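You operate a simulated robot arm through the tools that you are given. There is no shell and no other tool. Be economical: measure what you need, move in short steps, check, and stop when the job is done.

You are at the controls of a simulated two-armed robot. One attempt, no reset.

## Task
Take the lid off the jar that says "C2" on the packing bench top and lay it down there.

It is judged by the outcome, as a careful person would: the job done as asked, and still so three seconds after it is handed in. It fails if anything else is knocked over, pushed out of place, dropped, spilled or broken. A push-on lid holds only when it is set on centred and level and pressed home; a screw cap is set on level and turned clockwise until tight.

## Robot
Two 7-joint arms with three-finger grippers on one trunk, on a base that drives. Base frame: it is fixed to the floor where the robot stands at the start and does not move with it; the origin is under the middle of the robot, x ahead of it, y to its left, z up. Readings come in m, degrees, newtons and seconds.
The left shoulder is at the start at [0.042, 0.154, 1.007], the right one opposite. With the tool pointing down near the work surface each hand reaches from about 0.1 to 0.62 m from the robot's upright axis, wherever it stands, measured 20 degrees to its own side. Payload 2.69 kg a hand.
The tool frame of a hand sits at the grasp point between the pads (the TCP): z along the fingers, y along the line on which they close. The tips reach 0.029 m beyond it. Largest opening 0.12 m; the body of the gripper starts 0.078 m behind the TCP.
Orientation is told as [roll, pitch, yaw] about the base's x, y, z axes, in that order, counted from this pose: with the fingers straight down and closing along the base's y, the tool's x points along the base's -x, its y along +y and its z along -z.

## Interface
- The arms move only by the tool jog_arm. It takes "left_commands", "right_commands" or both (then of equal length, played together; a hand with none holds still); each is a list of rows, each a list of 7 numbers: the turn, a rotation vector about the base's x, y, z in degrees, then the shift along the base's x, y, z in mm, then the finger opening in mm, from 0 to 120. In form: [[ax, ay, az, tx, ty, tz, gripper], ...]. A call has 1 to 8 rows; each row is the pose to reach, as a shift and turn from the pose commanded when the call began. Rows are played at 5 a second. More than 0.05 m and 8.6 degrees between two rows, or a gripper value outside its range, and nothing of the call is played. Where a pose cannot be reached the arm comes as near as it can. A force on the tool above 40 N (or 10 N above the force at the start of the call, whichever is more), or a blocked arm, ends the call early, and 0.2 s more pass. Each finger halts on what it meets, pressing with about 30 N; the grip force reading is that of the motor and also rises with nothing between the fingers. The clock runs only during rows and for 0.2 s after the last one: add rows that repeat a pose to give the fingers time. The reply holds the time, the measured pose of the TCP, the force on the tool along the base axes, the opening and the grip force, in the units named above and with some noise, with the torque about the TCP (base axes, N m) and any sound that the robot's microphone picked up.
- Cameras (640 x 400 px; columns grow to the right, rows downward): "scene" is now at [0.1691, -0.0213, 1.2019]; the picture's right is [-0.19, -0.98, 0.00], its down [-0.17, 0.03, -0.99] and it looks along [0.97, -0.19, -0.17] (base axes); focal length 214 px, centre (320, 200). "left" rides on the left gripper at [0.063, 0, -0.104] in its tool frame; the picture's right is [-0.01, 1.00, 0.00], its down [-0.83, 0.00, -0.56] and it looks along [-0.56, 0.00, 0.83] (tool axes); focal length 275 px, centre (320, 200). "right" rides on the right gripper at [0.063, 0, -0.104] in its tool frame; the picture's right is [0.00, 1.00, 0.00], its down [-0.83, 0.00, -0.56] and it looks along [-0.56, 0.00, 0.83] (tool axes); focal length 275 px, centre (320, 200). There is no depth. A picture from a camera that has moved, and an enlarged one, comes with that camera's place and axes in the base frame and with its lens. The place of the scene camera against the robot may be out by one fixed shift of up to 0.018 m in any direction.
- get_image(camera): a new picture of that camera. No time passes.
- move_column(by): slides the trunk up (or, below 0, down) by that many m; the arms and the scene camera ride with it, the base frame stays. It gives what a move gives, with no picture.
- roll_base(legs): drives the robot by 1 to 6 legs, each [ahead, left, turn to the left] in m, m and degrees, along the robot's own axes; the way and the turn of a leg run together, so that a leg with both is an arc; at most 1.5 m and 180 degrees a leg. The arms and the cameras ride along, it lands a little off, and it stops where it bumps. It gives what a move gives.
- turn_head(pan, tilt): turns the head with the scene camera to pan (to the left, within 80 degrees either way) and tilt (down, from -29 to 69), counted from straight ahead of the robot. It gives what a move gives.
- close_up(camera, box): a new picture of the part [left, top, right, bottom] of that camera's present view, enlarged. No time passes.
- hand_in(): hands the job in; it is judged then, once.

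Work in short steps. Places have to be worked out from the pictures, the camera data and where the tool is seen: move nearer, look again, correct. Check each grasp and each placing, and mend what went wrong. You have 120 turns and 108 pictures in all, those below and enlarged ones among them. Open the grippers and draw the arms clear of the work before you hand the job in, unless the task says otherwise; then end with one line.

The tools are called after "Call:" by a JSON object that holds its "method" and its "body". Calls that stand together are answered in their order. jog_arm: Moves the arms, as the interface text tells. Its arguments: {"type":"object","properties":{"left_commands":{"type":"array"},"right_commands":{"type":"array"}},"required":[]} The other tools are called the same way: move_column (by) slides the trunk up or down; roll_base (legs) drives the base; turn_head (pan, tilt) turns the head that bears the scene camera; get_image (camera) takes a picture; close_up (camera, box) takes an enlarged picture of a part of a camera's view; hand_in () hands the job in.

At the start:

```text
time_s: 0.0
left_tcp_pos: [0.2774, 0.0427, 1.1601]
left_orientation: [-0.2, 0.0, 0.0]
left_wrist_force: [0.2, 0.7, 0.0]
left_moment: [-0.02, 0.0, 0.02]
left_width: 0.1196
left_finger_force: 0.1
right_tcp_pos: [0.2949, -0.1786, 1.124]
right_orientation: [0.0, 0.0, 0.0]
right_wrist_force: [-0.1, -0.3, -0.1]
right_moment: [-0.03, -0.01, 0.02]
right_width: 0.1201
right_finger_force: 0.1
trunk travel left (down, up): [-0.375, 0.063]
robot x, y, heading: [-0.0025, 0.0, -0.0]
head pan, tilt: [-11.0, 9.8]
```

scene: 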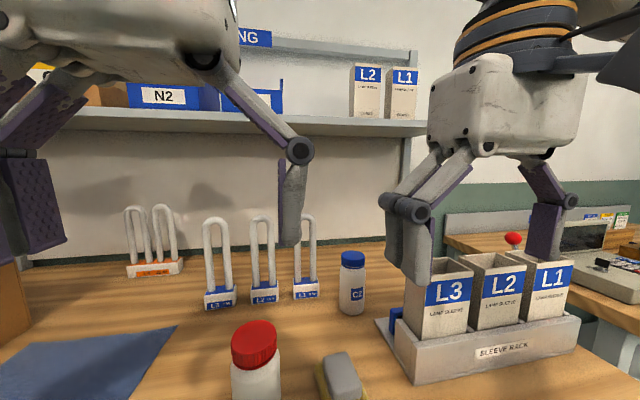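
right: 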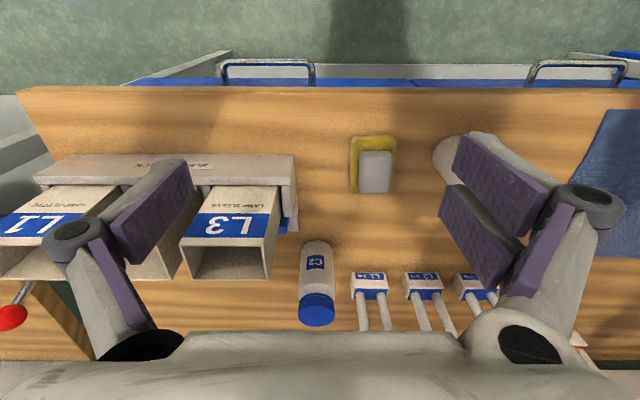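
left: 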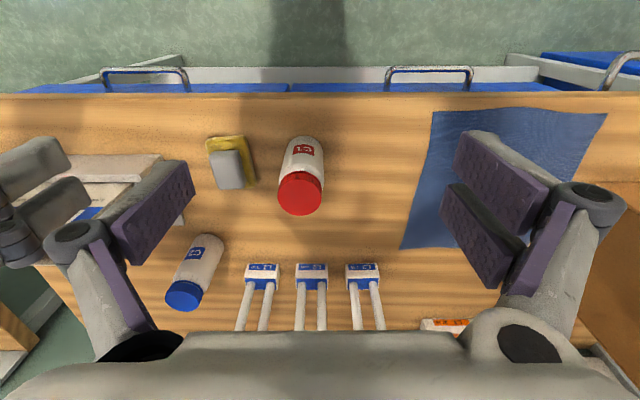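

The two hand views put the C2 cap at about (0.60, -0.18, 0.975). I'll look closer to see what kind of lid it is and what stands around it.

Call:
{"method": "close_up", "body": {"camera": "scene", "box": [280, 230, 440, 330]}}

Call:
{"method": "close_up", "body": {"camera": "right", "box": [220, 120, 460, 340]}}

Call:
{"method": "close_up", "body": {"camera": "left", "box": [120, 120, 400, 340]}}

```text
4.00 times, centred on (360, 280) of scene
camera zoom: at [0.1691, -0.0213, 1.2019], right [-0.19, -0.98, 0.0], down [-0.17, 0.03, -0.99], along [0.97, -0.19, -0.17], focal length 858 px, centre (160, -120)
```

zoom: 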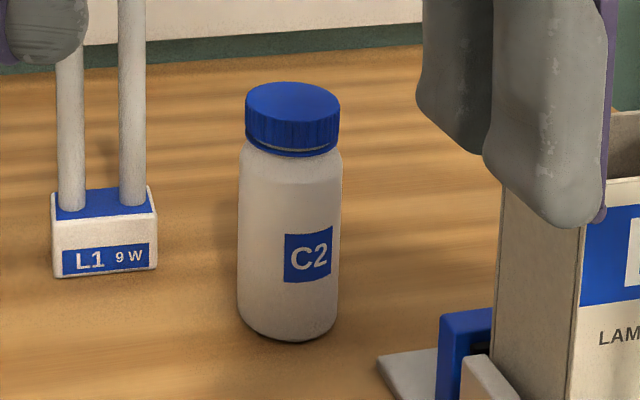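

```text
1.82 times, centred on (340, 230) of right
camera zoom: at [0.2303, -0.1782, 1.2285], right [0.0, 1.0, 0.0], down [0.83, 0.0, 0.56], along [0.56, 0.0, -0.83], focal length 500 px, centre (284, 146)
```

zoom: 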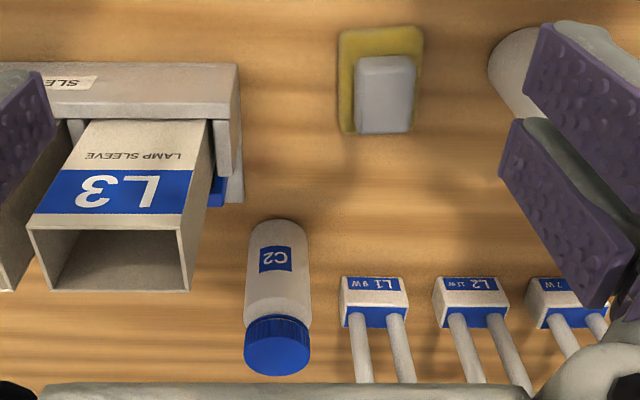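

```text
1.82 times, centred on (260, 230) of left
camera zoom: at [0.2145, 0.0437, 1.2638], right [0.0, 1.0, 0.0], down [0.83, 0.0, 0.56], along [0.56, 0.0, -0.83], focal length 500 px, centre (429, 146)
```

zoom: 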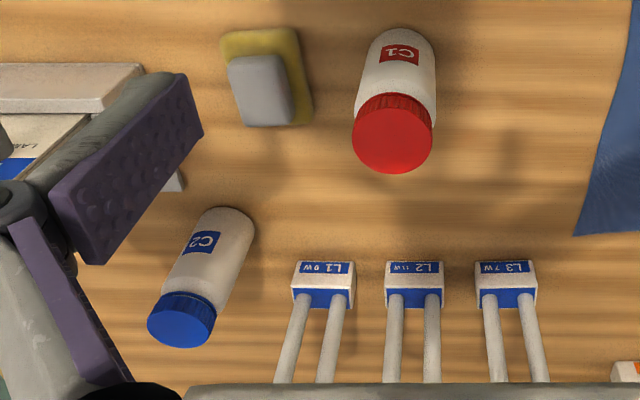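

C2 has a ribbed screw cap, so I plan to steady the body with the left hand from the front-left, pitched about 35° below level, and unscrew with the right hand from above. First I'll move the right hand aside to the right and up, keeping it open.

Call:
{"method": "jog_arm", "body": {"right_commands": [[0, 0, 0, 0, -40, 20, 120], [0, 0, 0, 0, -80, 40, 120], [0, 0, 0, 0, -120, 60, 120], [0, 0, 0, 0, -160, 70, 120], [0, 0, 0, 0, -180, 70, 120]]}}

```text
time_s: 1.2
left_tcp_pos: [0.2778, 0.0433, 1.1601]
left_orientation: [-0.2, 0.0, 0.1]
left_wrist_force: [0.1, -0.7, 0.3]
left_moment: [0.01, 0.01, -0.01]
left_width: 0.1201
left_finger_force: 0.0
right_tcp_pos: [0.3562, -0.2862, 1.0884]
right_orientation: [-0.1, -0.1, 0.0]
right_wrist_force: [-0.3, -0.1, 0.1]
right_moment: [0.0, -0.02, 0.02]
right_width: 0.12
right_finger_force: 0.0
right hand out of reach, approached as far as the arm can: row 1, 2, 3, 4, 5
trunk travel left (down, up): [-0.375, 0.063]
robot x, y, heading: [-0.0004, -0.0006, -0.2]
head pan, tilt: [-11.0, 9.8]
```

The higher poses were out of reach, so the hand ended lower and further forward than I asked. I'll look before going on.

Call:
{"method": "get_image", "body": {"camera": "scene"}}

Call:
{"method": "get_image", "body": {"camera": "right"}}

```text
101 pictures are left
camera scene: at [0.1689, -0.0213, 1.202], right [-0.19, -0.98, 0.0], down [-0.17, 0.03, -0.99], along [0.97, -0.19, -0.17], focal length 214 px, centre (320, 200)
```

scene: 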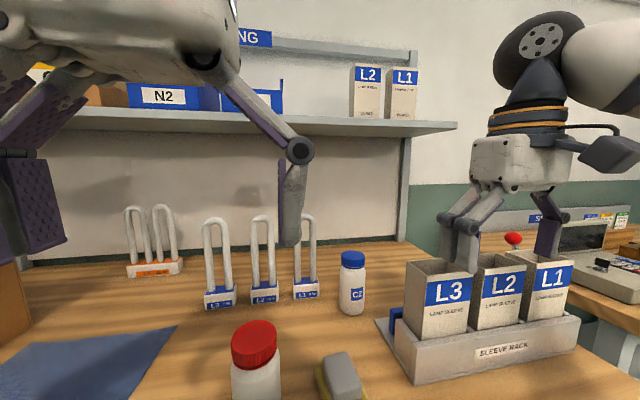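

```text
100 pictures are left
camera right: at [0.2922, -0.2869, 1.1928], right [-0.01, 1.0, 0.0], down [0.83, 0.0, 0.56], along [0.56, 0.0, -0.83], focal length 275 px, centre (320, 200)
```

right: 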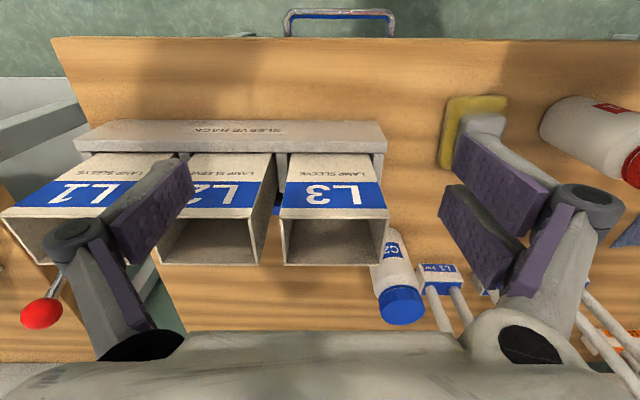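

The right hand is clear above the sleeves. Now I'll turn the left hand to pitch -55°, yaw -25° and bring it to a standoff about 0.2 m back from the C2 body.

Call:
{"method": "jog_arm", "body": {"left_commands": [[-1.5, -6.76, -2.9, 23, -20, -15, 110], [-3, -13.5, -5.75, 46, -40, -30, 100], [-4.5, -20.3, -8.6, 70, -60, -45, 95], [-6, -27, -11.5, 93, -80, -65, 95], [-7.5, -33.8, -14.4, 116, -100, -85, 95], [-9, -40.6, -17.25, 140, -120, -110, 95], [-10.5, -47.3, -20.1, 163, -140, -135, 95], [-12, -54.1, -23, 186, -158, -160, 95]]}}

```text
time_s: 3.0
left_tcp_pos: [0.4659, -0.116, 1.0006]
left_orientation: [-0.2, -55.0, -24.9]
left_wrist_force: [-0.5, 0.0, -0.8]
left_moment: [0.0, 0.04, 0.05]
left_width: 0.0949
left_finger_force: 0.0
right_tcp_pos: [0.3552, -0.2862, 1.0878]
right_orientation: [0.1, 0.0, 0.0]
right_wrist_force: [0.4, -0.6, -0.4]
right_moment: [-0.01, 0.01, 0.02]
right_width: 0.1198
right_finger_force: 0.1
trunk travel left (down, up): [-0.375, 0.063]
robot x, y, heading: [0.0016, 0.0003, 0.1]
head pan, tilt: [-11.0, 9.8]
```

The left hand is at its standoff. Both views will let me correct where I think the jar is.

Call:
{"method": "get_image", "body": {"camera": "left"}}

Call:
{"method": "get_image", "body": {"camera": "scene"}}

Call:
{"method": "close_up", "body": {"camera": "right", "box": [340, 200, 500, 350]}}

```text
99 pictures are left
camera left: at [0.3553, -0.0643, 1.0068], right [0.43, 0.9, 0.0], down [0.02, -0.01, 1.0], along [0.9, -0.43, -0.02], focal length 275 px, centre (320, 200)
```

left: 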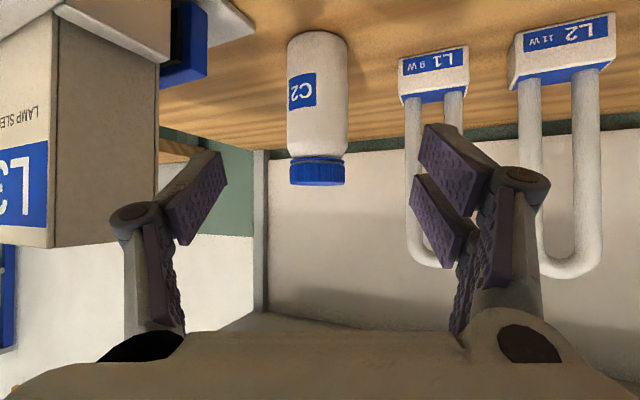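

```text
98 pictures are left
camera scene: at [0.1694, -0.0218, 1.2019], right [-0.19, -0.98, 0.0], down [-0.17, 0.03, -0.99], along [0.97, -0.19, -0.17], focal length 214 px, centre (320, 200)
```

scene: 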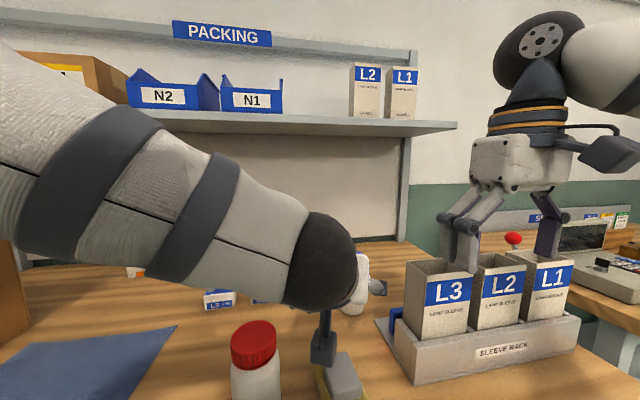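

```text
2.67 times, centred on (420, 275) of right
camera zoom: at [0.2925, -0.2871, 1.1926], right [0.0, 1.0, 0.0], down [0.83, 0.0, 0.56], along [0.56, 0.0, -0.83], focal length 734 px, centre (53, 0)
```

zoom: 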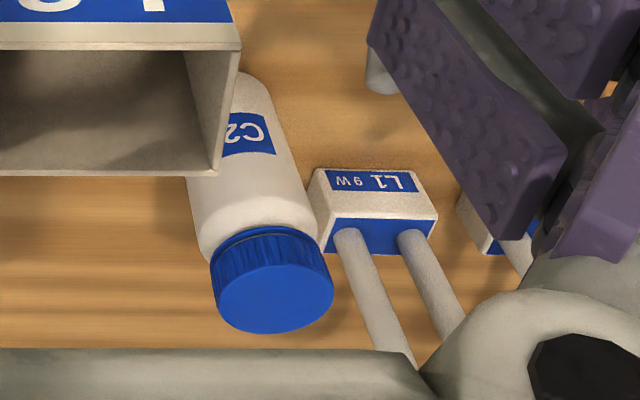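

The jar axis comes out near (0.602, -0.184), with the cap top at about z 0.98 and the bench at about 0.835. I'll advance the left hand along its pointing direction to roughly 5 cm short and check.

Call:
{"method": "jog_arm", "body": {"left_commands": [[0, 0, 0, 25, -13, -21, 95], [0, 0, 0, 50, -25, -42, 95], [0, 0, 0, 75, -37, -63, 95], [0, 0, 0, 99, -50, -85, 95]]}}

Call:
{"method": "get_image", "body": {"camera": "left"}}

Call:
{"method": "get_image", "body": {"camera": "right"}}

```text
time_s: 4.0
left_tcp_pos: [0.5638, -0.1641, 0.9126]
left_orientation: [-0.2, -55.0, -24.7]
left_wrist_force: [0.3, 0.4, -0.5]
left_moment: [-0.02, 0.01, 0.04]
left_width: 0.0947
left_finger_force: 0.0
right_tcp_pos: [0.3562, -0.2873, 1.0875]
right_orientation: [0.0, -0.1, 0.0]
right_wrist_force: [-0.4, -0.3, 0.5]
right_moment: [0.04, 0.0, -0.02]
right_width: 0.1201
right_finger_force: 0.0
trunk travel left (down, up): [-0.375, 0.063]
robot x, y, heading: [0.0003, 0.0011, -0.1]
head pan, tilt: [-11.0, 9.8]
```

```text
96 pictures are left
camera left: at [0.4545, -0.1126, 0.9207], right [0.42, 0.91, 0.0], down [0.02, -0.01, 1.0], along [0.91, -0.42, -0.02], focal length 275 px, centre (320, 200)
```

left: 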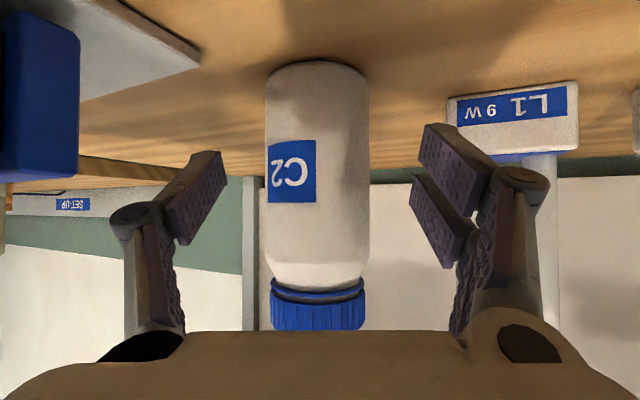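

```text
95 pictures are left
camera right: at [0.2927, -0.2869, 1.1926], right [0.0, 1.0, 0.0], down [0.83, 0.0, 0.56], along [0.56, 0.0, -0.83], focal length 275 px, centre (320, 200)
```

right: 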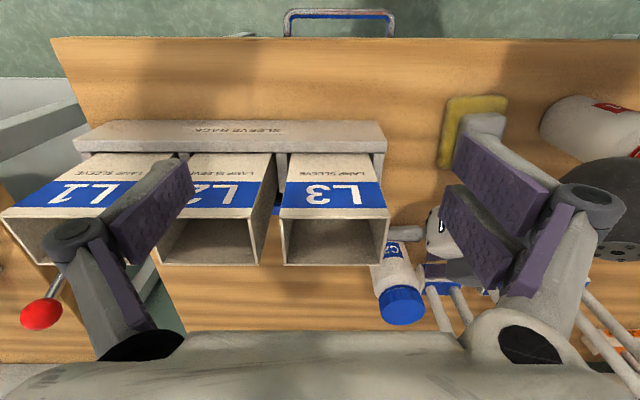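

The jar is centred between the left fingers with L1 and the rack clear. I'll move in the last 5 cm and close on the body.

Call:
{"method": "jog_arm", "body": {"left_commands": [[0, 0, 0, 20, -10, -14, 95], [0, 0, 0, 40, -20, -28, 95], [0, 0, 0, 40, -20, -28, 80], [0, 0, 0, 40, -20, -28, 72], [0, 0, 0, 40, -20, -28, 66], [0, 0, 0, 40, -20, -28, 60], [0, 0, 0, 40, -20, -28, 50], [0, 0, 0, 40, -20, -28, 40]]}}

Call:
{"method": "get_image", "body": {"camera": "left"}}

Call:
{"method": "get_image", "body": {"camera": "right"}}

```text
time_s: 5.8
left_tcp_pos: [0.6064, -0.1789, 0.8903]
left_orientation: [-0.5, -55.2, -24.0]
left_wrist_force: [0.8, -1.4, 4.9]
left_moment: [0.07, -0.07, 0.01]
left_width: 0.0576
left_finger_force: 29.3
right_tcp_pos: [0.3553, -0.2867, 1.0881]
right_orientation: [0.0, -0.1, 0.0]
right_wrist_force: [0.0, 0.0, 0.4]
right_moment: [-0.02, 0.01, 0.02]
right_width: 0.1199
right_finger_force: 0.0
trunk travel left (down, up): [-0.375, 0.063]
robot x, y, heading: [-0.002, 0.0027, 0.2]
head pan, tilt: [-11.0, 9.8]
```

```text
94 pictures are left
camera left: at [0.4961, -0.1282, 0.8969], right [0.42, 0.91, 0.0], down [0.02, -0.01, 1.0], along [0.91, -0.42, -0.02], focal length 275 px, centre (320, 200)
```

left: 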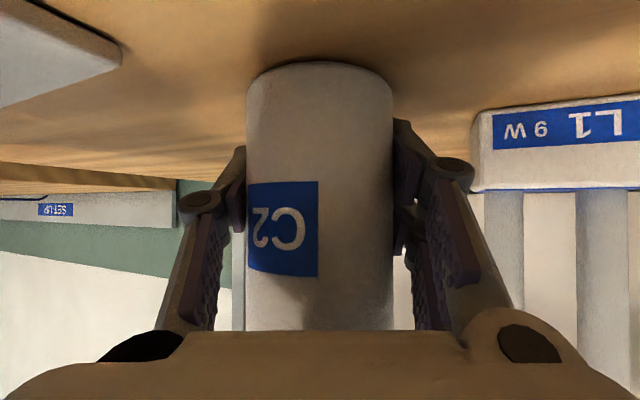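

```text
93 pictures are left
camera right: at [0.2918, -0.2868, 1.193], right [0.0, 1.0, 0.0], down [0.83, 0.0, 0.56], along [0.56, 0.0, -0.83], focal length 275 px, centre (320, 200)
```

right: 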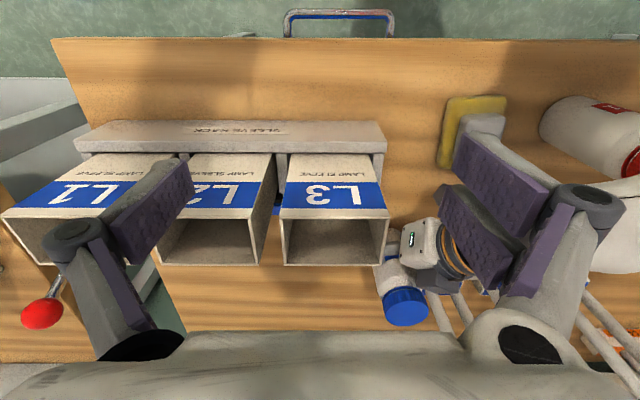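

C2 is held (opening 57.6 mm, which is its diameter). Now I'll bring the right hand toward the cap, staying high and clear of the left wrist.

Call:
{"method": "jog_arm", "body": {"right_commands": [[0, 0, 0, 40, 10, 0, 110], [0, 0, 0, 80, 20, 0, 100], [0, 0, 0, 120, 30, 0, 90], [0, 0, 0, 150, 40, 0, 90]]}}

Call:
{"method": "get_image", "body": {"camera": "right"}}

Call:
{"method": "get_image", "body": {"camera": "scene"}}

```text
time_s: 6.8
left_tcp_pos: [0.6076, -0.1789, 0.8908]
left_orientation: [-0.6, -55.1, -23.9]
left_wrist_force: [2.2, 0.9, 1.9]
left_moment: [0.1, -0.01, -0.04]
left_width: 0.0582
left_finger_force: 30.0
right_tcp_pos: [0.5087, -0.2467, 1.0878]
right_orientation: [-0.1, 0.0, 0.1]
right_wrist_force: [0.5, -0.7, -0.1]
right_moment: [0.03, -0.02, 0.01]
right_width: 0.09
right_finger_force: 0.0
trunk travel left (down, up): [-0.375, 0.063]
robot x, y, heading: [-0.0011, -0.0001, -0.1]
head pan, tilt: [-11.0, 9.8]
```

```text
92 pictures are left
camera right: at [0.4454, -0.2464, 1.1927], right [-0.01, 1.0, 0.0], down [0.83, 0.01, 0.56], along [0.56, 0.0, -0.83], focal length 275 px, centre (320, 200)
```

right: 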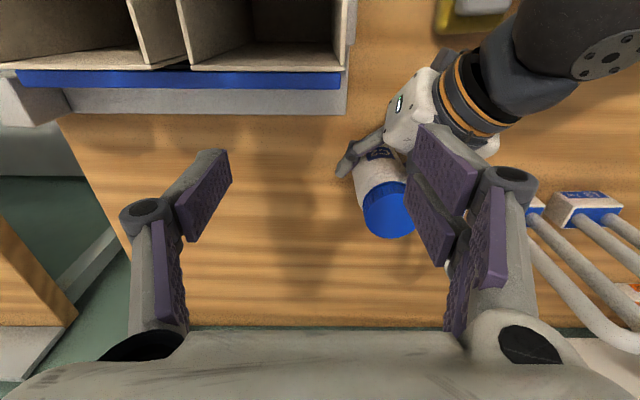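

```text
91 pictures are left
camera scene: at [0.1692, -0.0209, 1.2019], right [-0.19, -0.98, 0.0], down [-0.17, 0.03, -0.99], along [0.97, -0.19, -0.17], focal length 214 px, centre (320, 200)
```

scene: 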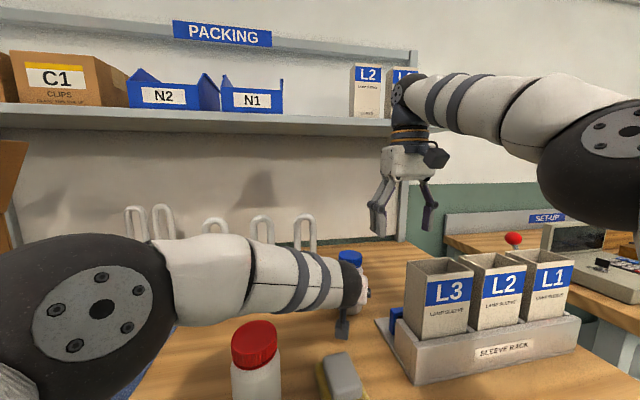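

The cap top is now at about (0.604, -0.180). I'll move above it while turning the right hand 50° clockwise, to leave room for unscrewing counter-clockwise.

Call:
{"method": "jog_arm", "body": {"right_commands": [[0, 0, -7, 24, 14, 0, 90], [0, 0, -14, 48, 30, 0, 90], [0, 0, -21, 72, 46, 0, 90], [0, 0, -28, 96, 66, -5, 90], [0, 0, -35, 96, 66, -15, 90], [0, 0, -42, 96, 66, -25, 90], [0, 0, -50, 96, 66, -35, 90]]}}

Call:
{"method": "get_image", "body": {"camera": "right"}}

Call:
{"method": "get_image", "body": {"camera": "scene"}}

```text
time_s: 8.4
left_tcp_pos: [0.6062, -0.1784, 0.8899]
left_orientation: [-0.7, -55.1, -23.9]
left_wrist_force: [0.3, 0.3, -1.5]
left_moment: [0.01, 0.02, -0.03]
left_width: 0.0579
left_finger_force: 30.0
right_tcp_pos: [0.5463, -0.1925, 1.0318]
right_orientation: [0.7, 0.9, -48.9]
right_wrist_force: [0.8, -0.9, -0.4]
right_moment: [0.16, 0.0, 0.04]
right_width: 0.0903
right_finger_force: 0.0
right hand out of reach, approached as far as the arm can: row 1, 2, 3, 4, 5, 6, 7
trunk travel left (down, up): [-0.375, 0.063]
robot x, y, heading: [-0.002, -0.0013, 0.1]
head pan, tilt: [-11.0, 9.8]
```

```text
90 pictures are left
camera right: at [0.5042, -0.1472, 1.138], right [0.75, 0.66, 0.01], down [0.55, -0.63, 0.54], along [0.37, -0.4, -0.84], focal length 275 px, centre (320, 200)
```

right: 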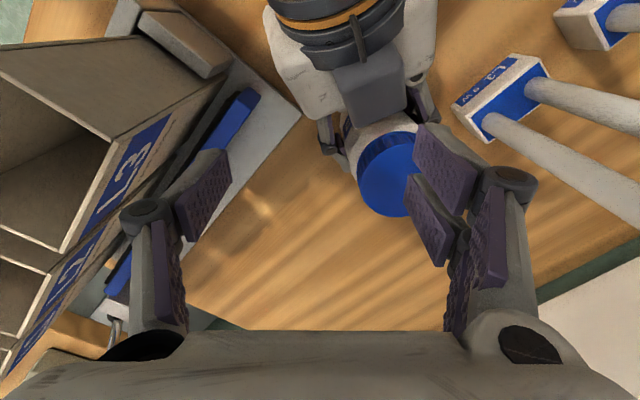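

```text
89 pictures are left
camera scene: at [0.169, -0.0207, 1.2019], right [-0.19, -0.98, 0.0], down [-0.17, 0.03, -0.99], along [0.97, -0.19, -0.17], focal length 214 px, centre (320, 200)
```

scene: 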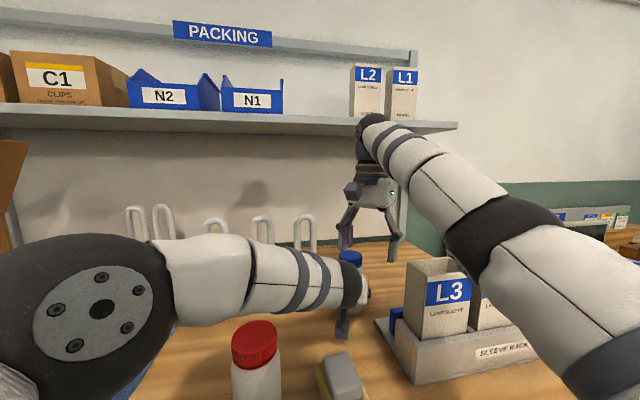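

The right arm runs out of reach at x = 0.546, so the robot has to stand closer. I'll open the left hand and back it out along its axis, drawing the right hand back at the same time, and then drive forward.

Call:
{"method": "jog_arm", "body": {"left_commands": [[0, 0, 0, 0, 0, 0, 70], [0, 0, 0, 0, 0, 0, 95], [0, 0, 0, 0, 0, 0, 95], [0, 0, 0, -20, 9, 15, 95], [0, 0, 0, -50, 22, 38, 95], [0, 0, 0, -80, 36, 62, 95], [0, 0, 0, -110, 50, 85, 95], [0, 0, 0, -140, 63, 108, 95]], "right_commands": [[0, 0, 0, 0, 0, 0, 90], [0, 0, 0, 0, 0, 0, 90], [0, 0, 0, 0, 0, 0, 90], [0, 0, 0, -20, -15, 20, 90], [0, 0, 0, -40, -30, 30, 90], [0, 0, 0, -60, -45, 40, 90], [0, 0, 0, -80, -60, 45, 90], [0, 0, 0, -100, -80, 50, 90]]}}

Call:
{"method": "get_image", "body": {"camera": "scene"}}

Call:
{"method": "get_image", "body": {"camera": "left"}}

```text
time_s: 10.2
left_tcp_pos: [0.4604, -0.1204, 0.9965]
left_orientation: [-0.1, -55.1, -25.0]
left_wrist_force: [-0.1, -0.1, 0.6]
left_moment: [-0.03, 0.0, 0.0]
left_width: 0.0949
left_finger_force: 0.0
right_tcp_pos: [0.4456, -0.277, 1.0798]
right_orientation: [-0.1, 0.0, -49.9]
right_wrist_force: [-0.1, -0.9, -0.6]
right_moment: [0.02, -0.01, -0.03]
right_width: 0.0901
right_finger_force: 0.0
right hand out of reach, approached as far as the arm can: row 4
trunk travel left (down, up): [-0.375, 0.063]
robot x, y, heading: [-0.007, -0.0, 0.1]
head pan, tilt: [-11.0, 9.8]
```

```text
88 pictures are left
camera scene: at [0.1688, -0.0213, 1.202], right [-0.19, -0.98, 0.0], down [-0.17, 0.03, -0.99], along [0.97, -0.19, -0.17], focal length 214 px, centre (320, 200)
```

scene: 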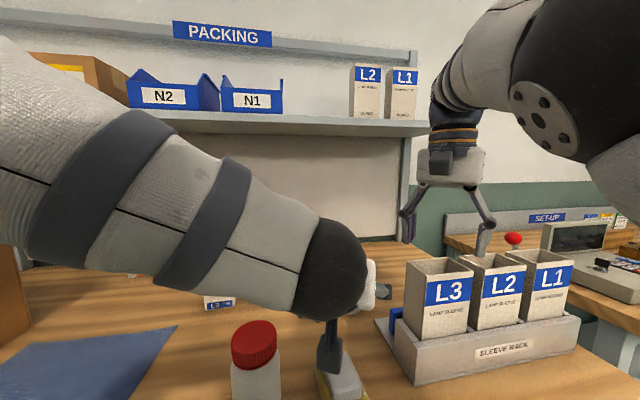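

```text
87 pictures are left
camera left: at [0.35, -0.0693, 1.0034], right [0.42, 0.91, 0.0], down [0.02, -0.01, 1.0], along [0.91, -0.42, -0.02], focal length 275 px, centre (320, 200)
```

left: 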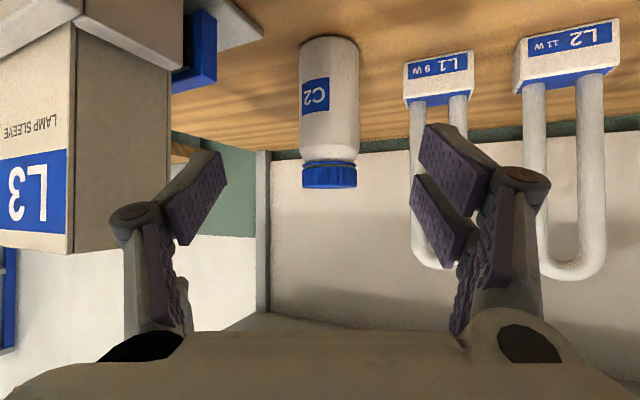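

C2 is released and standing, only a few mm from where it was. I'll raise the left hand further back, lift the trunk 5 cm for more reach, then roll ahead 8 cm.

Call:
{"method": "jog_arm", "body": {"left_commands": [[0, 0, 0, -20, 10, 20, 95], [0, 0, 0, -40, 20, 40, 95], [0, 0, 0, -60, 30, 60, 95]]}}

Call:
{"method": "move_column", "body": {"by": 0.05}}

Call:
{"method": "roll_base", "body": {"legs": [[0.08, 0, 0]]}}

Call:
{"method": "get_image", "body": {"camera": "scene"}}

Call:
{"method": "get_image", "body": {"camera": "right"}}

Call:
{"method": "get_image", "body": {"camera": "left"}}

```text
time_s: 11.0
left_tcp_pos: [0.3999, -0.0909, 1.057]
left_orientation: [-0.3, -55.1, -24.8]
left_wrist_force: [-0.4, 0.4, 0.1]
left_moment: [-0.01, 0.02, -0.02]
left_width: 0.0952
left_finger_force: 0.0
right_tcp_pos: [0.4462, -0.2775, 1.0812]
right_orientation: [0.0, 0.0, -50.0]
right_wrist_force: [0.3, 0.3, 1.2]
right_moment: [0.0, 0.04, 0.0]
right_width: 0.09
right_finger_force: 0.1
trunk travel left (down, up): [-0.375, 0.063]
robot x, y, heading: [-0.0016, -0.0004, -0.1]
head pan, tilt: [-11.0, 9.8]
```

```text
time_s: 11.9
left_tcp_pos: [0.4041, -0.0916, 1.1041]
left_orientation: [-0.3, -54.9, -24.7]
left_wrist_force: [0.4, -0.8, -0.5]
left_moment: [-0.02, 0.0, -0.02]
left_width: 0.095
left_finger_force: 0.1
right_tcp_pos: [0.4465, -0.2757, 1.1287]
right_orientation: [-0.2, 0.1, -50.0]
right_wrist_force: [0.5, 0.4, -1.3]
right_moment: [0.0, 0.02, 0.01]
right_width: 0.09
right_finger_force: 0.1
trunk travel left (down, up): [-0.425, 0.013]
robot x, y, heading: [0.0009, 0.0016, -0.0]
head pan, tilt: [-11.0, 9.8]
```

```text
time_s: 13.0
left_tcp_pos: [0.4821, -0.0915, 1.1056]
left_orientation: [-0.2, -55.0, -24.7]
left_wrist_force: [0.2, 0.5, 0.2]
left_moment: [-0.02, 0.02, 0.0]
left_width: 0.0952
left_finger_force: 0.1
right_tcp_pos: [0.5238, -0.2756, 1.1307]
right_orientation: [0.0, -0.1, -50.0]
right_wrist_force: [-0.4, 0.7, -0.2]
right_moment: [0.01, 0.03, 0.02]
right_width: 0.0897
right_finger_force: 0.0
trunk travel left (down, up): [-0.425, 0.013]
robot x, y, heading: [0.0809, -0.0041, 0.1]
head pan, tilt: [-11.0, 9.8]
```

```text
86 pictures are left
camera scene: at [0.2033, -0.0213, 1.2607], right [-0.19, -0.98, 0.0], down [-0.17, 0.03, -0.99], along [0.97, -0.19, -0.17], focal length 214 px, centre (320, 200)
```

scene: 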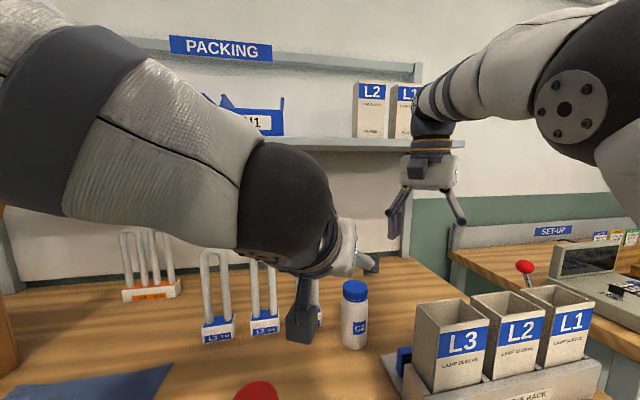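

```text
85 pictures are left
camera right: at [0.484, -0.2279, 1.2353], right [0.76, 0.65, 0.0], down [0.54, -0.63, 0.56], along [0.36, -0.42, -0.83], focal length 275 px, centre (320, 200)
```

right: 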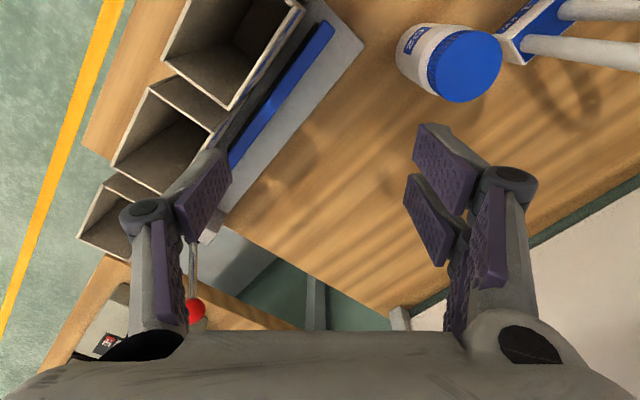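

```text
84 pictures are left
camera left: at [0.3717, -0.0399, 1.1127], right [0.42, 0.91, 0.0], down [0.02, -0.01, 1.0], along [0.91, -0.42, -0.02], focal length 275 px, centre (320, 200)
```

left: 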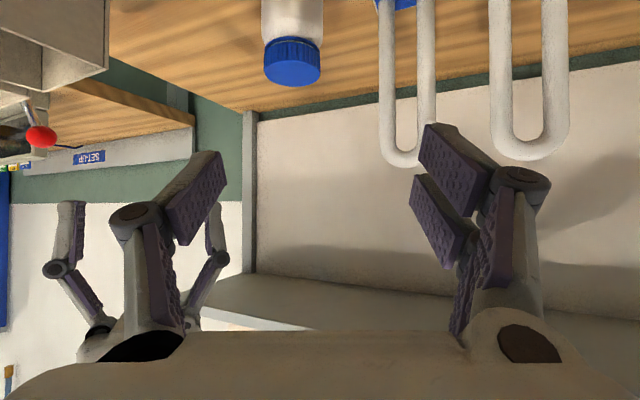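

The base moved 8 cm without bumping. Matching the two hand views puts the cap top at (0.600, -0.174, 0.978); I'll test the right hand's reach above the cap first.

Call:
{"method": "jog_arm", "body": {"right_commands": [[0, 0, 0, 20, 20, -10, 90], [0, 0, 0, 40, 45, -20, 90], [0, 0, 0, 60, 70, -35, 90], [0, 0, 0, 76, 102, -55, 90], [0, 0, 0, 76, 102, -70, 90]]}}

Call:
{"method": "get_image", "body": {"camera": "right"}}

Call:
{"method": "get_image", "body": {"camera": "left"}}

```text
time_s: 14.2
left_tcp_pos: [0.4807, -0.0928, 1.1063]
left_orientation: [-0.1, -55.0, -24.9]
left_wrist_force: [-0.5, 0.1, -0.3]
left_moment: [0.0, -0.03, 0.04]
left_width: 0.0953
left_finger_force: 0.1
right_tcp_pos: [0.6006, -0.1748, 1.0605]
right_orientation: [0.1, 0.0, -50.0]
right_wrist_force: [0.0, -0.8, 0.4]
right_moment: [0.03, 0.0, 0.02]
right_width: 0.0898
right_finger_force: 0.0
trunk travel left (down, up): [-0.425, 0.013]
robot x, y, heading: [0.0757, -0.0022, 0.2]
head pan, tilt: [-11.0, 9.8]
```

```text
83 pictures are left
camera right: at [0.5595, -0.1262, 1.166], right [0.76, 0.65, 0.0], down [0.54, -0.63, 0.56], along [0.36, -0.42, -0.83], focal length 275 px, centre (320, 200)
```

right: 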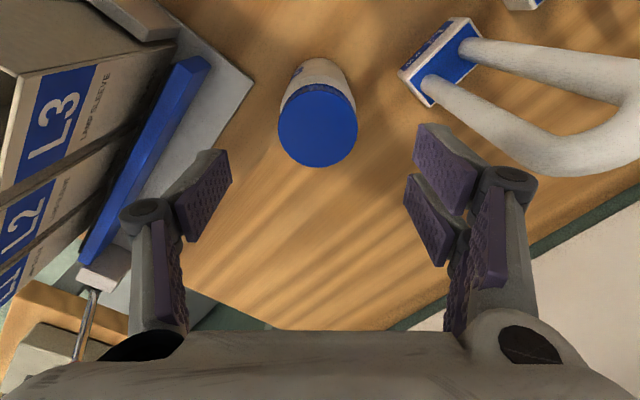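

```text
82 pictures are left
camera left: at [0.3702, -0.04, 1.1133], right [0.42, 0.91, 0.0], down [0.02, -0.01, 1.0], along [0.91, -0.42, -0.02], focal length 275 px, centre (320, 200)
```

left: 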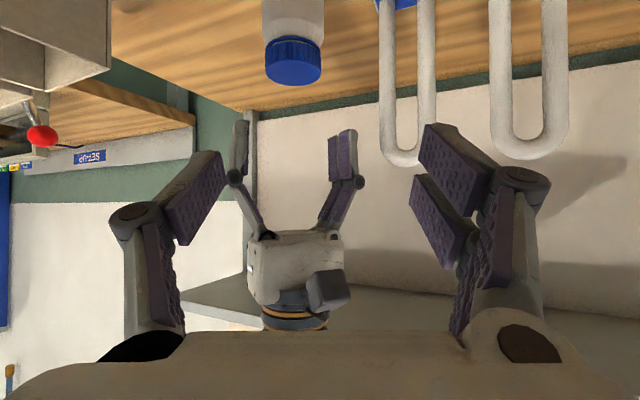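

The right hand reaches, and the cap sits under it at (0.600, -0.175). Next I'll bring the left hand down to its approach line and forward to about 4 cm short of the body.

Call:
{"method": "jog_arm", "body": {"left_commands": [[0, 0, 0, -8, -6, -38, 95], [0, 0, 0, -15, -12, -75, 95], [0, 0, 0, -22, -17, -112, 95], [0, 0, 0, 5, -30, -133, 95], [0, 0, 0, 33, -43, -155, 95], [0, 0, 0, 61, -56, -176, 95], [0, 0, 0, 89, -69, -198, 95]]}}

Call:
{"method": "get_image", "body": {"camera": "left"}}

Call:
{"method": "get_image", "body": {"camera": "right"}}

```text
time_s: 15.8
left_tcp_pos: [0.5726, -0.1609, 0.9063]
left_orientation: [-0.3, -54.9, -24.8]
left_wrist_force: [0.1, 0.0, 0.0]
left_moment: [-0.01, -0.02, 0.01]
left_width: 0.0948
left_finger_force: 0.1
right_tcp_pos: [0.6018, -0.1763, 1.0611]
right_orientation: [0.0, 0.0, -50.0]
right_wrist_force: [-0.5, -0.6, -0.3]
right_moment: [-0.02, 0.0, -0.01]
right_width: 0.0899
right_finger_force: 0.1
trunk travel left (down, up): [-0.425, 0.013]
robot x, y, heading: [0.0782, 0.0016, 0.2]
head pan, tilt: [-11.0, 9.8]
```

```text
81 pictures are left
camera left: at [0.4625, -0.1096, 0.9137], right [0.43, 0.91, 0.0], down [0.02, -0.01, 1.0], along [0.9, -0.42, -0.02], focal length 275 px, centre (320, 200)
```

left: 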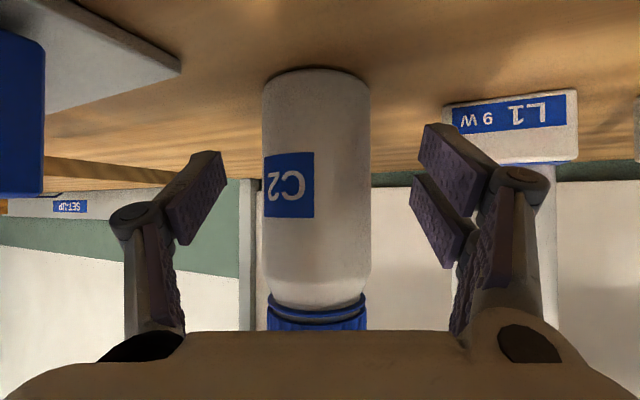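

```text
80 pictures are left
camera right: at [0.5608, -0.1267, 1.165], right [0.76, 0.65, 0.0], down [0.54, -0.63, 0.56], along [0.36, -0.42, -0.83], focal length 275 px, centre (320, 200)
```

right: 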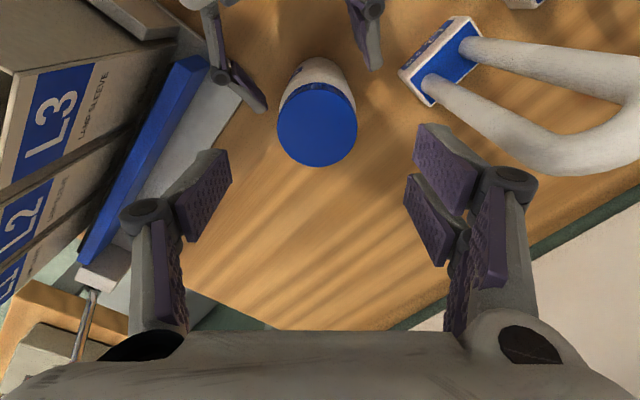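

Alignment is good, with the jar axis at column 316 and about 2 mm off laterally. I'll move in and close gently on the body.

Call:
{"method": "jog_arm", "body": {"left_commands": [[0, 0, 0, 14, -8, -10, 95], [0, 0, 0, 28, -16, -20, 95], [0, 0, 0, 28, -16, -20, 80], [0, 0, 0, 28, -16, -20, 70], [0, 0, 0, 28, -16, -20, 64], [0, 0, 0, 28, -16, -20, 60], [0, 0, 0, 28, -16, -20, 54], [0, 0, 0, 28, -16, -20, 48]]}}

Call:
{"method": "get_image", "body": {"camera": "right"}}

```text
time_s: 17.6
left_tcp_pos: [0.5977, -0.1779, 0.8879]
left_orientation: [-0.2, -55.0, -24.7]
left_wrist_force: [0.8, 0.6, 0.9]
left_moment: [0.08, -0.04, -0.01]
left_width: 0.0582
left_finger_force: 30.2
right_tcp_pos: [0.6018, -0.1737, 1.0603]
right_orientation: [0.0, 0.0, -50.1]
right_wrist_force: [-0.6, 0.0, 0.6]
right_moment: [0.01, -0.02, 0.0]
right_width: 0.0901
right_finger_force: 0.1
trunk travel left (down, up): [-0.425, 0.013]
robot x, y, heading: [0.0782, -0.0031, 0.3]
head pan, tilt: [-11.0, 9.8]
```

```text
79 pictures are left
camera right: at [0.5602, -0.1263, 1.1656], right [0.76, 0.65, 0.0], down [0.54, -0.63, 0.56], along [0.36, -0.42, -0.83], focal length 275 px, centre (320, 200)
```

right: 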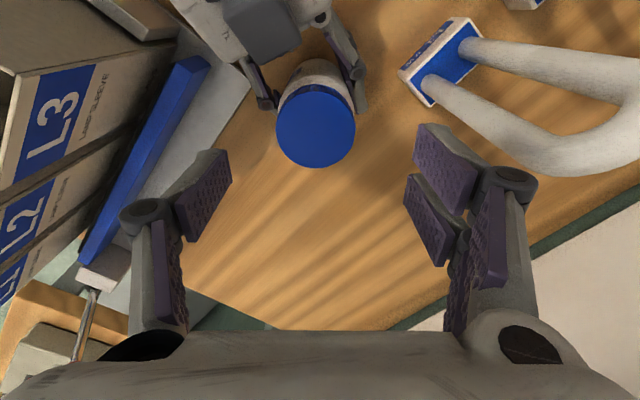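

The jar is held again and the cap centre reads (0.599, -0.175). I'll lower the right hand so the tips come just above the cap's lower edge, then close.

Call:
{"method": "jog_arm", "body": {"right_commands": [[0, 0, 0, -2, -1, -25, 90], [0, 0, 0, -2, -1, -50, 90], [0, 0, 0, -2, -1, -74, 90], [0, 0, 0, -2, -1, -74, 76], [0, 0, 0, -2, -1, -74, 66], [0, 0, 0, -2, -1, -74, 58], [0, 0, 0, -2, -1, -74, 50], [0, 0, 0, -2, -1, -74, 45]]}}

Call:
{"method": "get_image", "body": {"camera": "right"}}

Call:
{"method": "close_up", "body": {"camera": "scene", "box": [280, 180, 480, 380]}}

```text
time_s: 19.4
left_tcp_pos: [0.5993, -0.1771, 0.8882]
left_orientation: [-0.1, -55.1, -24.8]
left_wrist_force: [11.0, 4.8, -2.5]
left_moment: [-0.31, 0.52, 0.03]
left_width: 0.0581
left_finger_force: 30.0
right_tcp_pos: [0.5995, -0.1737, 0.986]
right_orientation: [-0.1, 0.0, -50.0]
right_wrist_force: [-12.3, -6.2, 7.4]
right_moment: [-0.38, 0.69, -0.05]
right_width: 0.0515
right_finger_force: 30.0
trunk travel left (down, up): [-0.425, 0.013]
robot x, y, heading: [0.08, -0.0007, 0.0]
head pan, tilt: [-11.0, 9.8]
```

```text
78 pictures are left
camera right: at [0.5584, -0.1257, 1.0916], right [0.76, 0.65, 0.0], down [0.54, -0.63, 0.56], along [0.36, -0.43, -0.83], focal length 275 px, centre (320, 200)
```

right: 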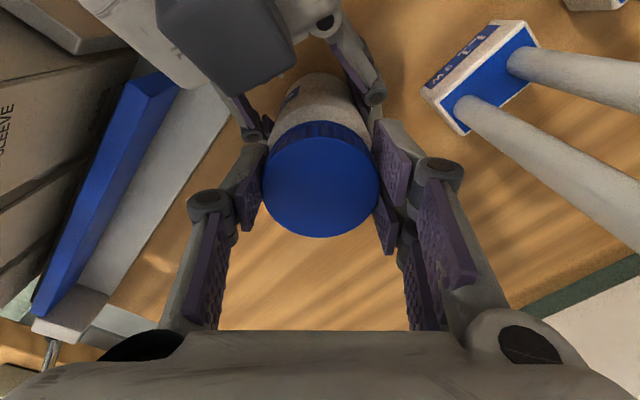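

```text
2.00 times, centred on (380, 280) of scene
camera zoom: at [0.2021, -0.0214, 1.2608], right [-0.19, -0.98, 0.0], down [-0.17, 0.03, -0.99], along [0.97, -0.19, -0.17], focal length 429 px, centre (200, 40)
```

zoom: 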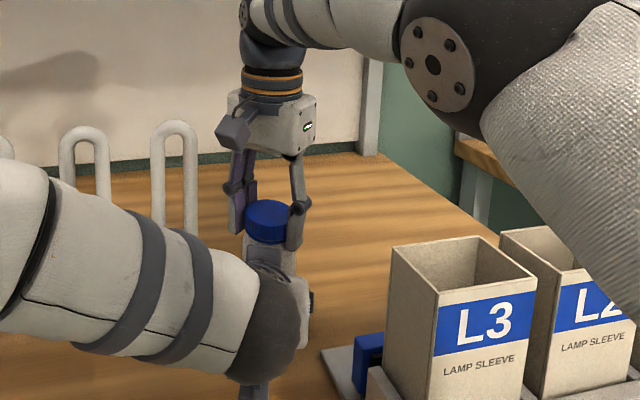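

The cap is gripped (opening 51.5 mm) with about 14 N of side load from a small off-centring. I'll relieve that by a couple of mm and start turning counter-clockwise.

Call:
{"method": "jog_arm", "body": {"right_commands": [[0, 0, 0, -2, -1, 0, 45], [0, 0, 6, -2, -1, 0, 45], [0, 0, 14, -2, -1, 0.1, 45], [0, 0, 22, -2, -1, 0.2, 45], [0, 0, 30, -2, -1, 0.3, 45], [0, 0, 38, -2, -1, 0.3, 45]]}}

Call:
{"method": "get_image", "body": {"camera": "right"}}

```text
time_s: 20.8
left_tcp_pos: [0.5988, -0.1779, 0.8877]
left_orientation: [-0.2, -55.1, -24.8]
left_wrist_force: [-0.5, 10.2, 2.0]
left_moment: [-0.49, -0.15, 0.05]
left_width: 0.0581
left_finger_force: 29.7
right_tcp_pos: [0.595, -0.1755, 0.9874]
right_orientation: [-0.1, -0.1, -11.7]
right_wrist_force: [0.8, -10.5, 4.8]
right_moment: [-0.43, 0.06, -0.05]
right_width: 0.0511
right_finger_force: 29.8
trunk travel left (down, up): [-0.425, 0.013]
robot x, y, heading: [0.0787, -0.0037, -0.1]
head pan, tilt: [-11.0, 9.8]
```

```text
76 pictures are left
camera right: at [0.5335, -0.1634, 1.092], right [0.2, 0.98, 0.0], down [0.81, -0.17, 0.56], along [0.55, -0.11, -0.83], focal length 275 px, centre (320, 200)
```

right: 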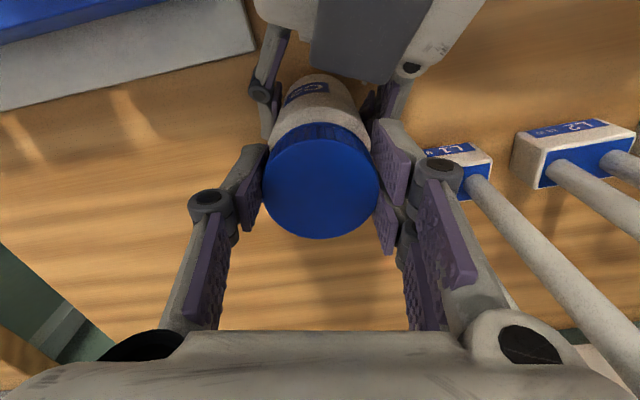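

It turns with almost no torque. I'll take out the y side load and keep turning counter-clockwise, watching the vertical force for thread rise.

Call:
{"method": "jog_arm", "body": {"right_commands": [[0, 0, 8, 0, -2, 0, 45], [0, 0, 16, 0, -2, 0, 45], [0, 0, 24, 0, -2, 0, 45], [0, 0, 32, 0, -2, 0, 45], [0, 0, 40, 0, -2, 0, 45], [0, 0, 48, 0, -2, 0, 45], [0, 0, 56, 0, -2, 0, 45], [0, 0, 64, 0, -2, 0, 45]]}}

Call:
{"method": "get_image", "body": {"camera": "right"}}

Call:
{"method": "get_image", "body": {"camera": "left"}}

```text
time_s: 22.6
left_tcp_pos: [0.5981, -0.1762, 0.8893]
left_orientation: [-0.1, -55.1, -24.7]
left_wrist_force: [-5.6, 20.6, 2.6]
left_moment: [-1.17, -0.08, 0.01]
left_width: 0.0583
left_finger_force: 29.9
right_tcp_pos: [0.5973, -0.1795, 0.9866]
right_orientation: [-0.3, -0.1, 52.2]
right_wrist_force: [8.4, -21.5, 10.3]
right_moment: [-0.74, -0.76, -0.09]
right_width: 0.0508
right_finger_force: 30.5
trunk travel left (down, up): [-0.425, 0.013]
robot x, y, heading: [0.0808, 0.0019, 0.0]
head pan, tilt: [-11.0, 9.8]
```

```text
75 pictures are left
camera right: at [0.5571, -0.2288, 1.0928], right [-0.79, 0.61, 0.0], down [0.51, 0.66, 0.56], along [0.34, 0.44, -0.83], focal length 275 px, centre (320, 200)
```

right: 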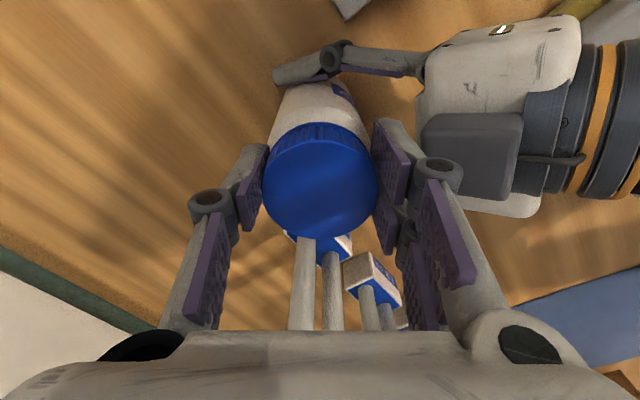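

```text
74 pictures are left
camera left: at [0.488, -0.1254, 0.8952], right [0.42, 0.91, 0.0], down [0.02, -0.01, 1.0], along [0.91, -0.42, -0.02], focal length 275 px, centre (320, 200)
```

left: 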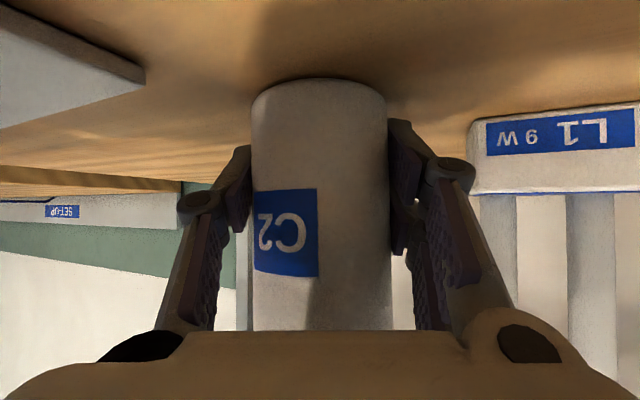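

The label hasn't turned, so the cap is turning on the jar, but the side load rose to about 22 N. I'll nudge back +y by 2 mm and up 1 mm to see how the load reacts.

Call:
{"method": "jog_arm", "body": {"right_commands": [[0, 0, 0, 0, 1, 0.5, 45], [0, 0, 0, 0, 2, 1, 45]]}}

```text
time_s: 23.2
left_tcp_pos: [0.5977, -0.1769, 0.8874]
left_orientation: [0.0, -55.1, -24.8]
left_wrist_force: [-2.3, 23.4, 1.1]
left_moment: [-1.37, 0.18, -0.06]
left_width: 0.0586
left_finger_force: 30.1
right_tcp_pos: [0.5957, -0.177, 0.9887]
right_orientation: [-0.2, 0.2, 52.1]
right_wrist_force: [6.1, -25.6, 8.9]
right_moment: [-0.93, -0.77, -0.08]
right_width: 0.0507
right_finger_force: 30.3
trunk travel left (down, up): [-0.425, 0.013]
robot x, y, heading: [0.0736, 0.0013, 0.1]
head pan, tilt: [-11.0, 9.8]
```

A +y shift raises the load slightly, and the grip has swung off-centre as it turned. I'll open, which also frees the load, and turn the open hand back to regrip.

Call:
{"method": "jog_arm", "body": {"right_commands": [[0, 0, 0, 0, 0, 0, 60], [0, 0, 0, 0, 0, 0, 80], [0, 0, -8.5, 0, 0, 0, 80], [0, 0, -17, 0, 0, 0, 80], [0, 0, -25.5, 0, 0, 0, 80], [0, 0, -34, 0, 0, 0, 80], [0, 0, -42.5, 0, 0, 0, 80], [0, 0, -51, 0, 0, 0, 80]]}}

Call:
{"method": "get_image", "body": {"camera": "right"}}

Call:
{"method": "close_up", "body": {"camera": "scene", "box": [320, 240, 440, 320]}}

```text
time_s: 25.0
left_tcp_pos: [0.5993, -0.1778, 0.8858]
left_orientation: [-0.2, -55.1, -24.8]
left_wrist_force: [0.5, 0.5, 0.0]
left_moment: [0.05, 0.02, -0.01]
left_width: 0.0582
left_finger_force: 30.4
right_tcp_pos: [0.5984, -0.1759, 0.9885]
right_orientation: [0.0, 0.0, 0.8]
right_wrist_force: [-0.8, 0.2, 0.2]
right_moment: [0.03, 0.04, -0.03]
right_width: 0.08
right_finger_force: 0.0
trunk travel left (down, up): [-0.425, 0.013]
robot x, y, heading: [0.0797, 0.0013, 0.1]
head pan, tilt: [-11.0, 9.8]
```

```text
73 pictures are left
camera right: at [0.5333, -0.1773, 1.0926], right [-0.02, 1.0, 0.0], down [0.83, 0.02, 0.56], along [0.56, 0.01, -0.83], focal length 275 px, centre (320, 200)
```

right: 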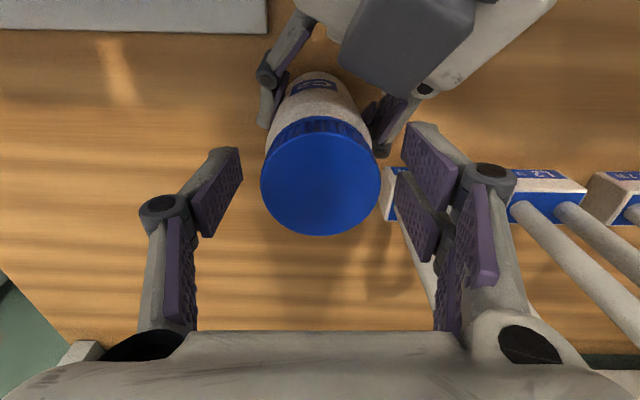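

```text
5.00 times, centred on (380, 280) of scene
camera zoom: at [0.2026, -0.0212, 1.2607], right [-0.19, -0.98, 0.0], down [-0.17, 0.03, -0.99], along [0.97, -0.19, -0.17], focal length 1072 px, centre (20, -200)
```

zoom: 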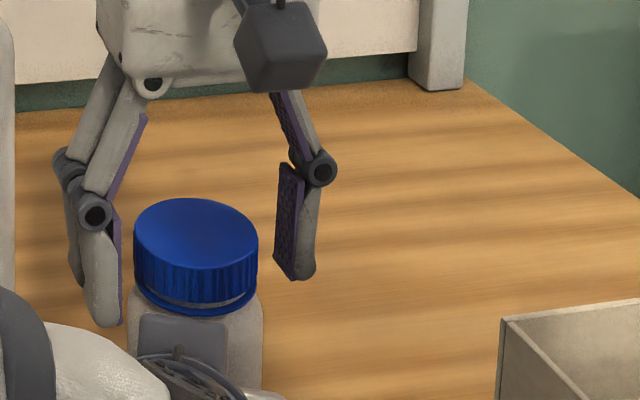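

The cap centre is at (0.600, -0.1755), 2 mm ahead of the TCP. I'll correct that, turn back to about -58°, and regrip.

Call:
{"method": "jog_arm", "body": {"right_commands": [[0, 0, -8.5, 2, 0.5, 0, 80], [0, 0, -17, 2, 0.5, 0, 80], [0, 0, -25.5, 2, 0.5, 0, 80], [0, 0, -34, 2, 0.5, 0, 80], [0, 0, -42.5, 2, 0.5, 0, 80], [0, 0, -51, 2, 0.5, 0, 80], [0, 0, -59, 2, 0.5, 0, 80]]}}

Call:
{"method": "jog_arm", "body": {"right_commands": [[0, 0, 0, 0, 0, 0, 64], [0, 0, 0, 0, 0, 0, 56], [0, 0, 0, 0, 0, 0, 50], [0, 0, 0, 0, 0, 0, 45]]}}

```text
time_s: 26.6
left_tcp_pos: [0.5984, -0.1765, 0.8872]
left_orientation: [-0.2, -54.9, -24.8]
left_wrist_force: [-0.4, -0.4, 0.4]
left_moment: [0.0, 0.0, 0.01]
left_width: 0.0582
left_finger_force: 30.2
right_tcp_pos: [0.5988, -0.1762, 0.9876]
right_orientation: [0.0, 0.0, -58.2]
right_wrist_force: [-0.3, 0.3, -1.0]
right_moment: [-0.03, -0.02, 0.01]
right_width: 0.0803
right_finger_force: 0.0
trunk travel left (down, up): [-0.425, 0.013]
robot x, y, heading: [0.0785, 0.0039, 0.0]
head pan, tilt: [-11.0, 9.8]
```

```text
time_s: 27.6
left_tcp_pos: [0.5994, -0.1762, 0.8876]
left_orientation: [-0.2, -55.0, -24.9]
left_wrist_force: [3.4, -0.3, -1.2]
left_moment: [0.03, 0.14, 0.08]
left_width: 0.0579
left_finger_force: 30.0
right_tcp_pos: [0.5994, -0.1754, 0.9872]
right_orientation: [-0.1, 0.0, -58.0]
right_wrist_force: [-2.6, -0.8, 2.2]
right_moment: [-0.07, 0.18, -0.08]
right_width: 0.0509
right_finger_force: 30.0
trunk travel left (down, up): [-0.425, 0.013]
robot x, y, heading: [0.0755, -0.0005, -0.1]
head pan, tilt: [-11.0, 9.8]
```

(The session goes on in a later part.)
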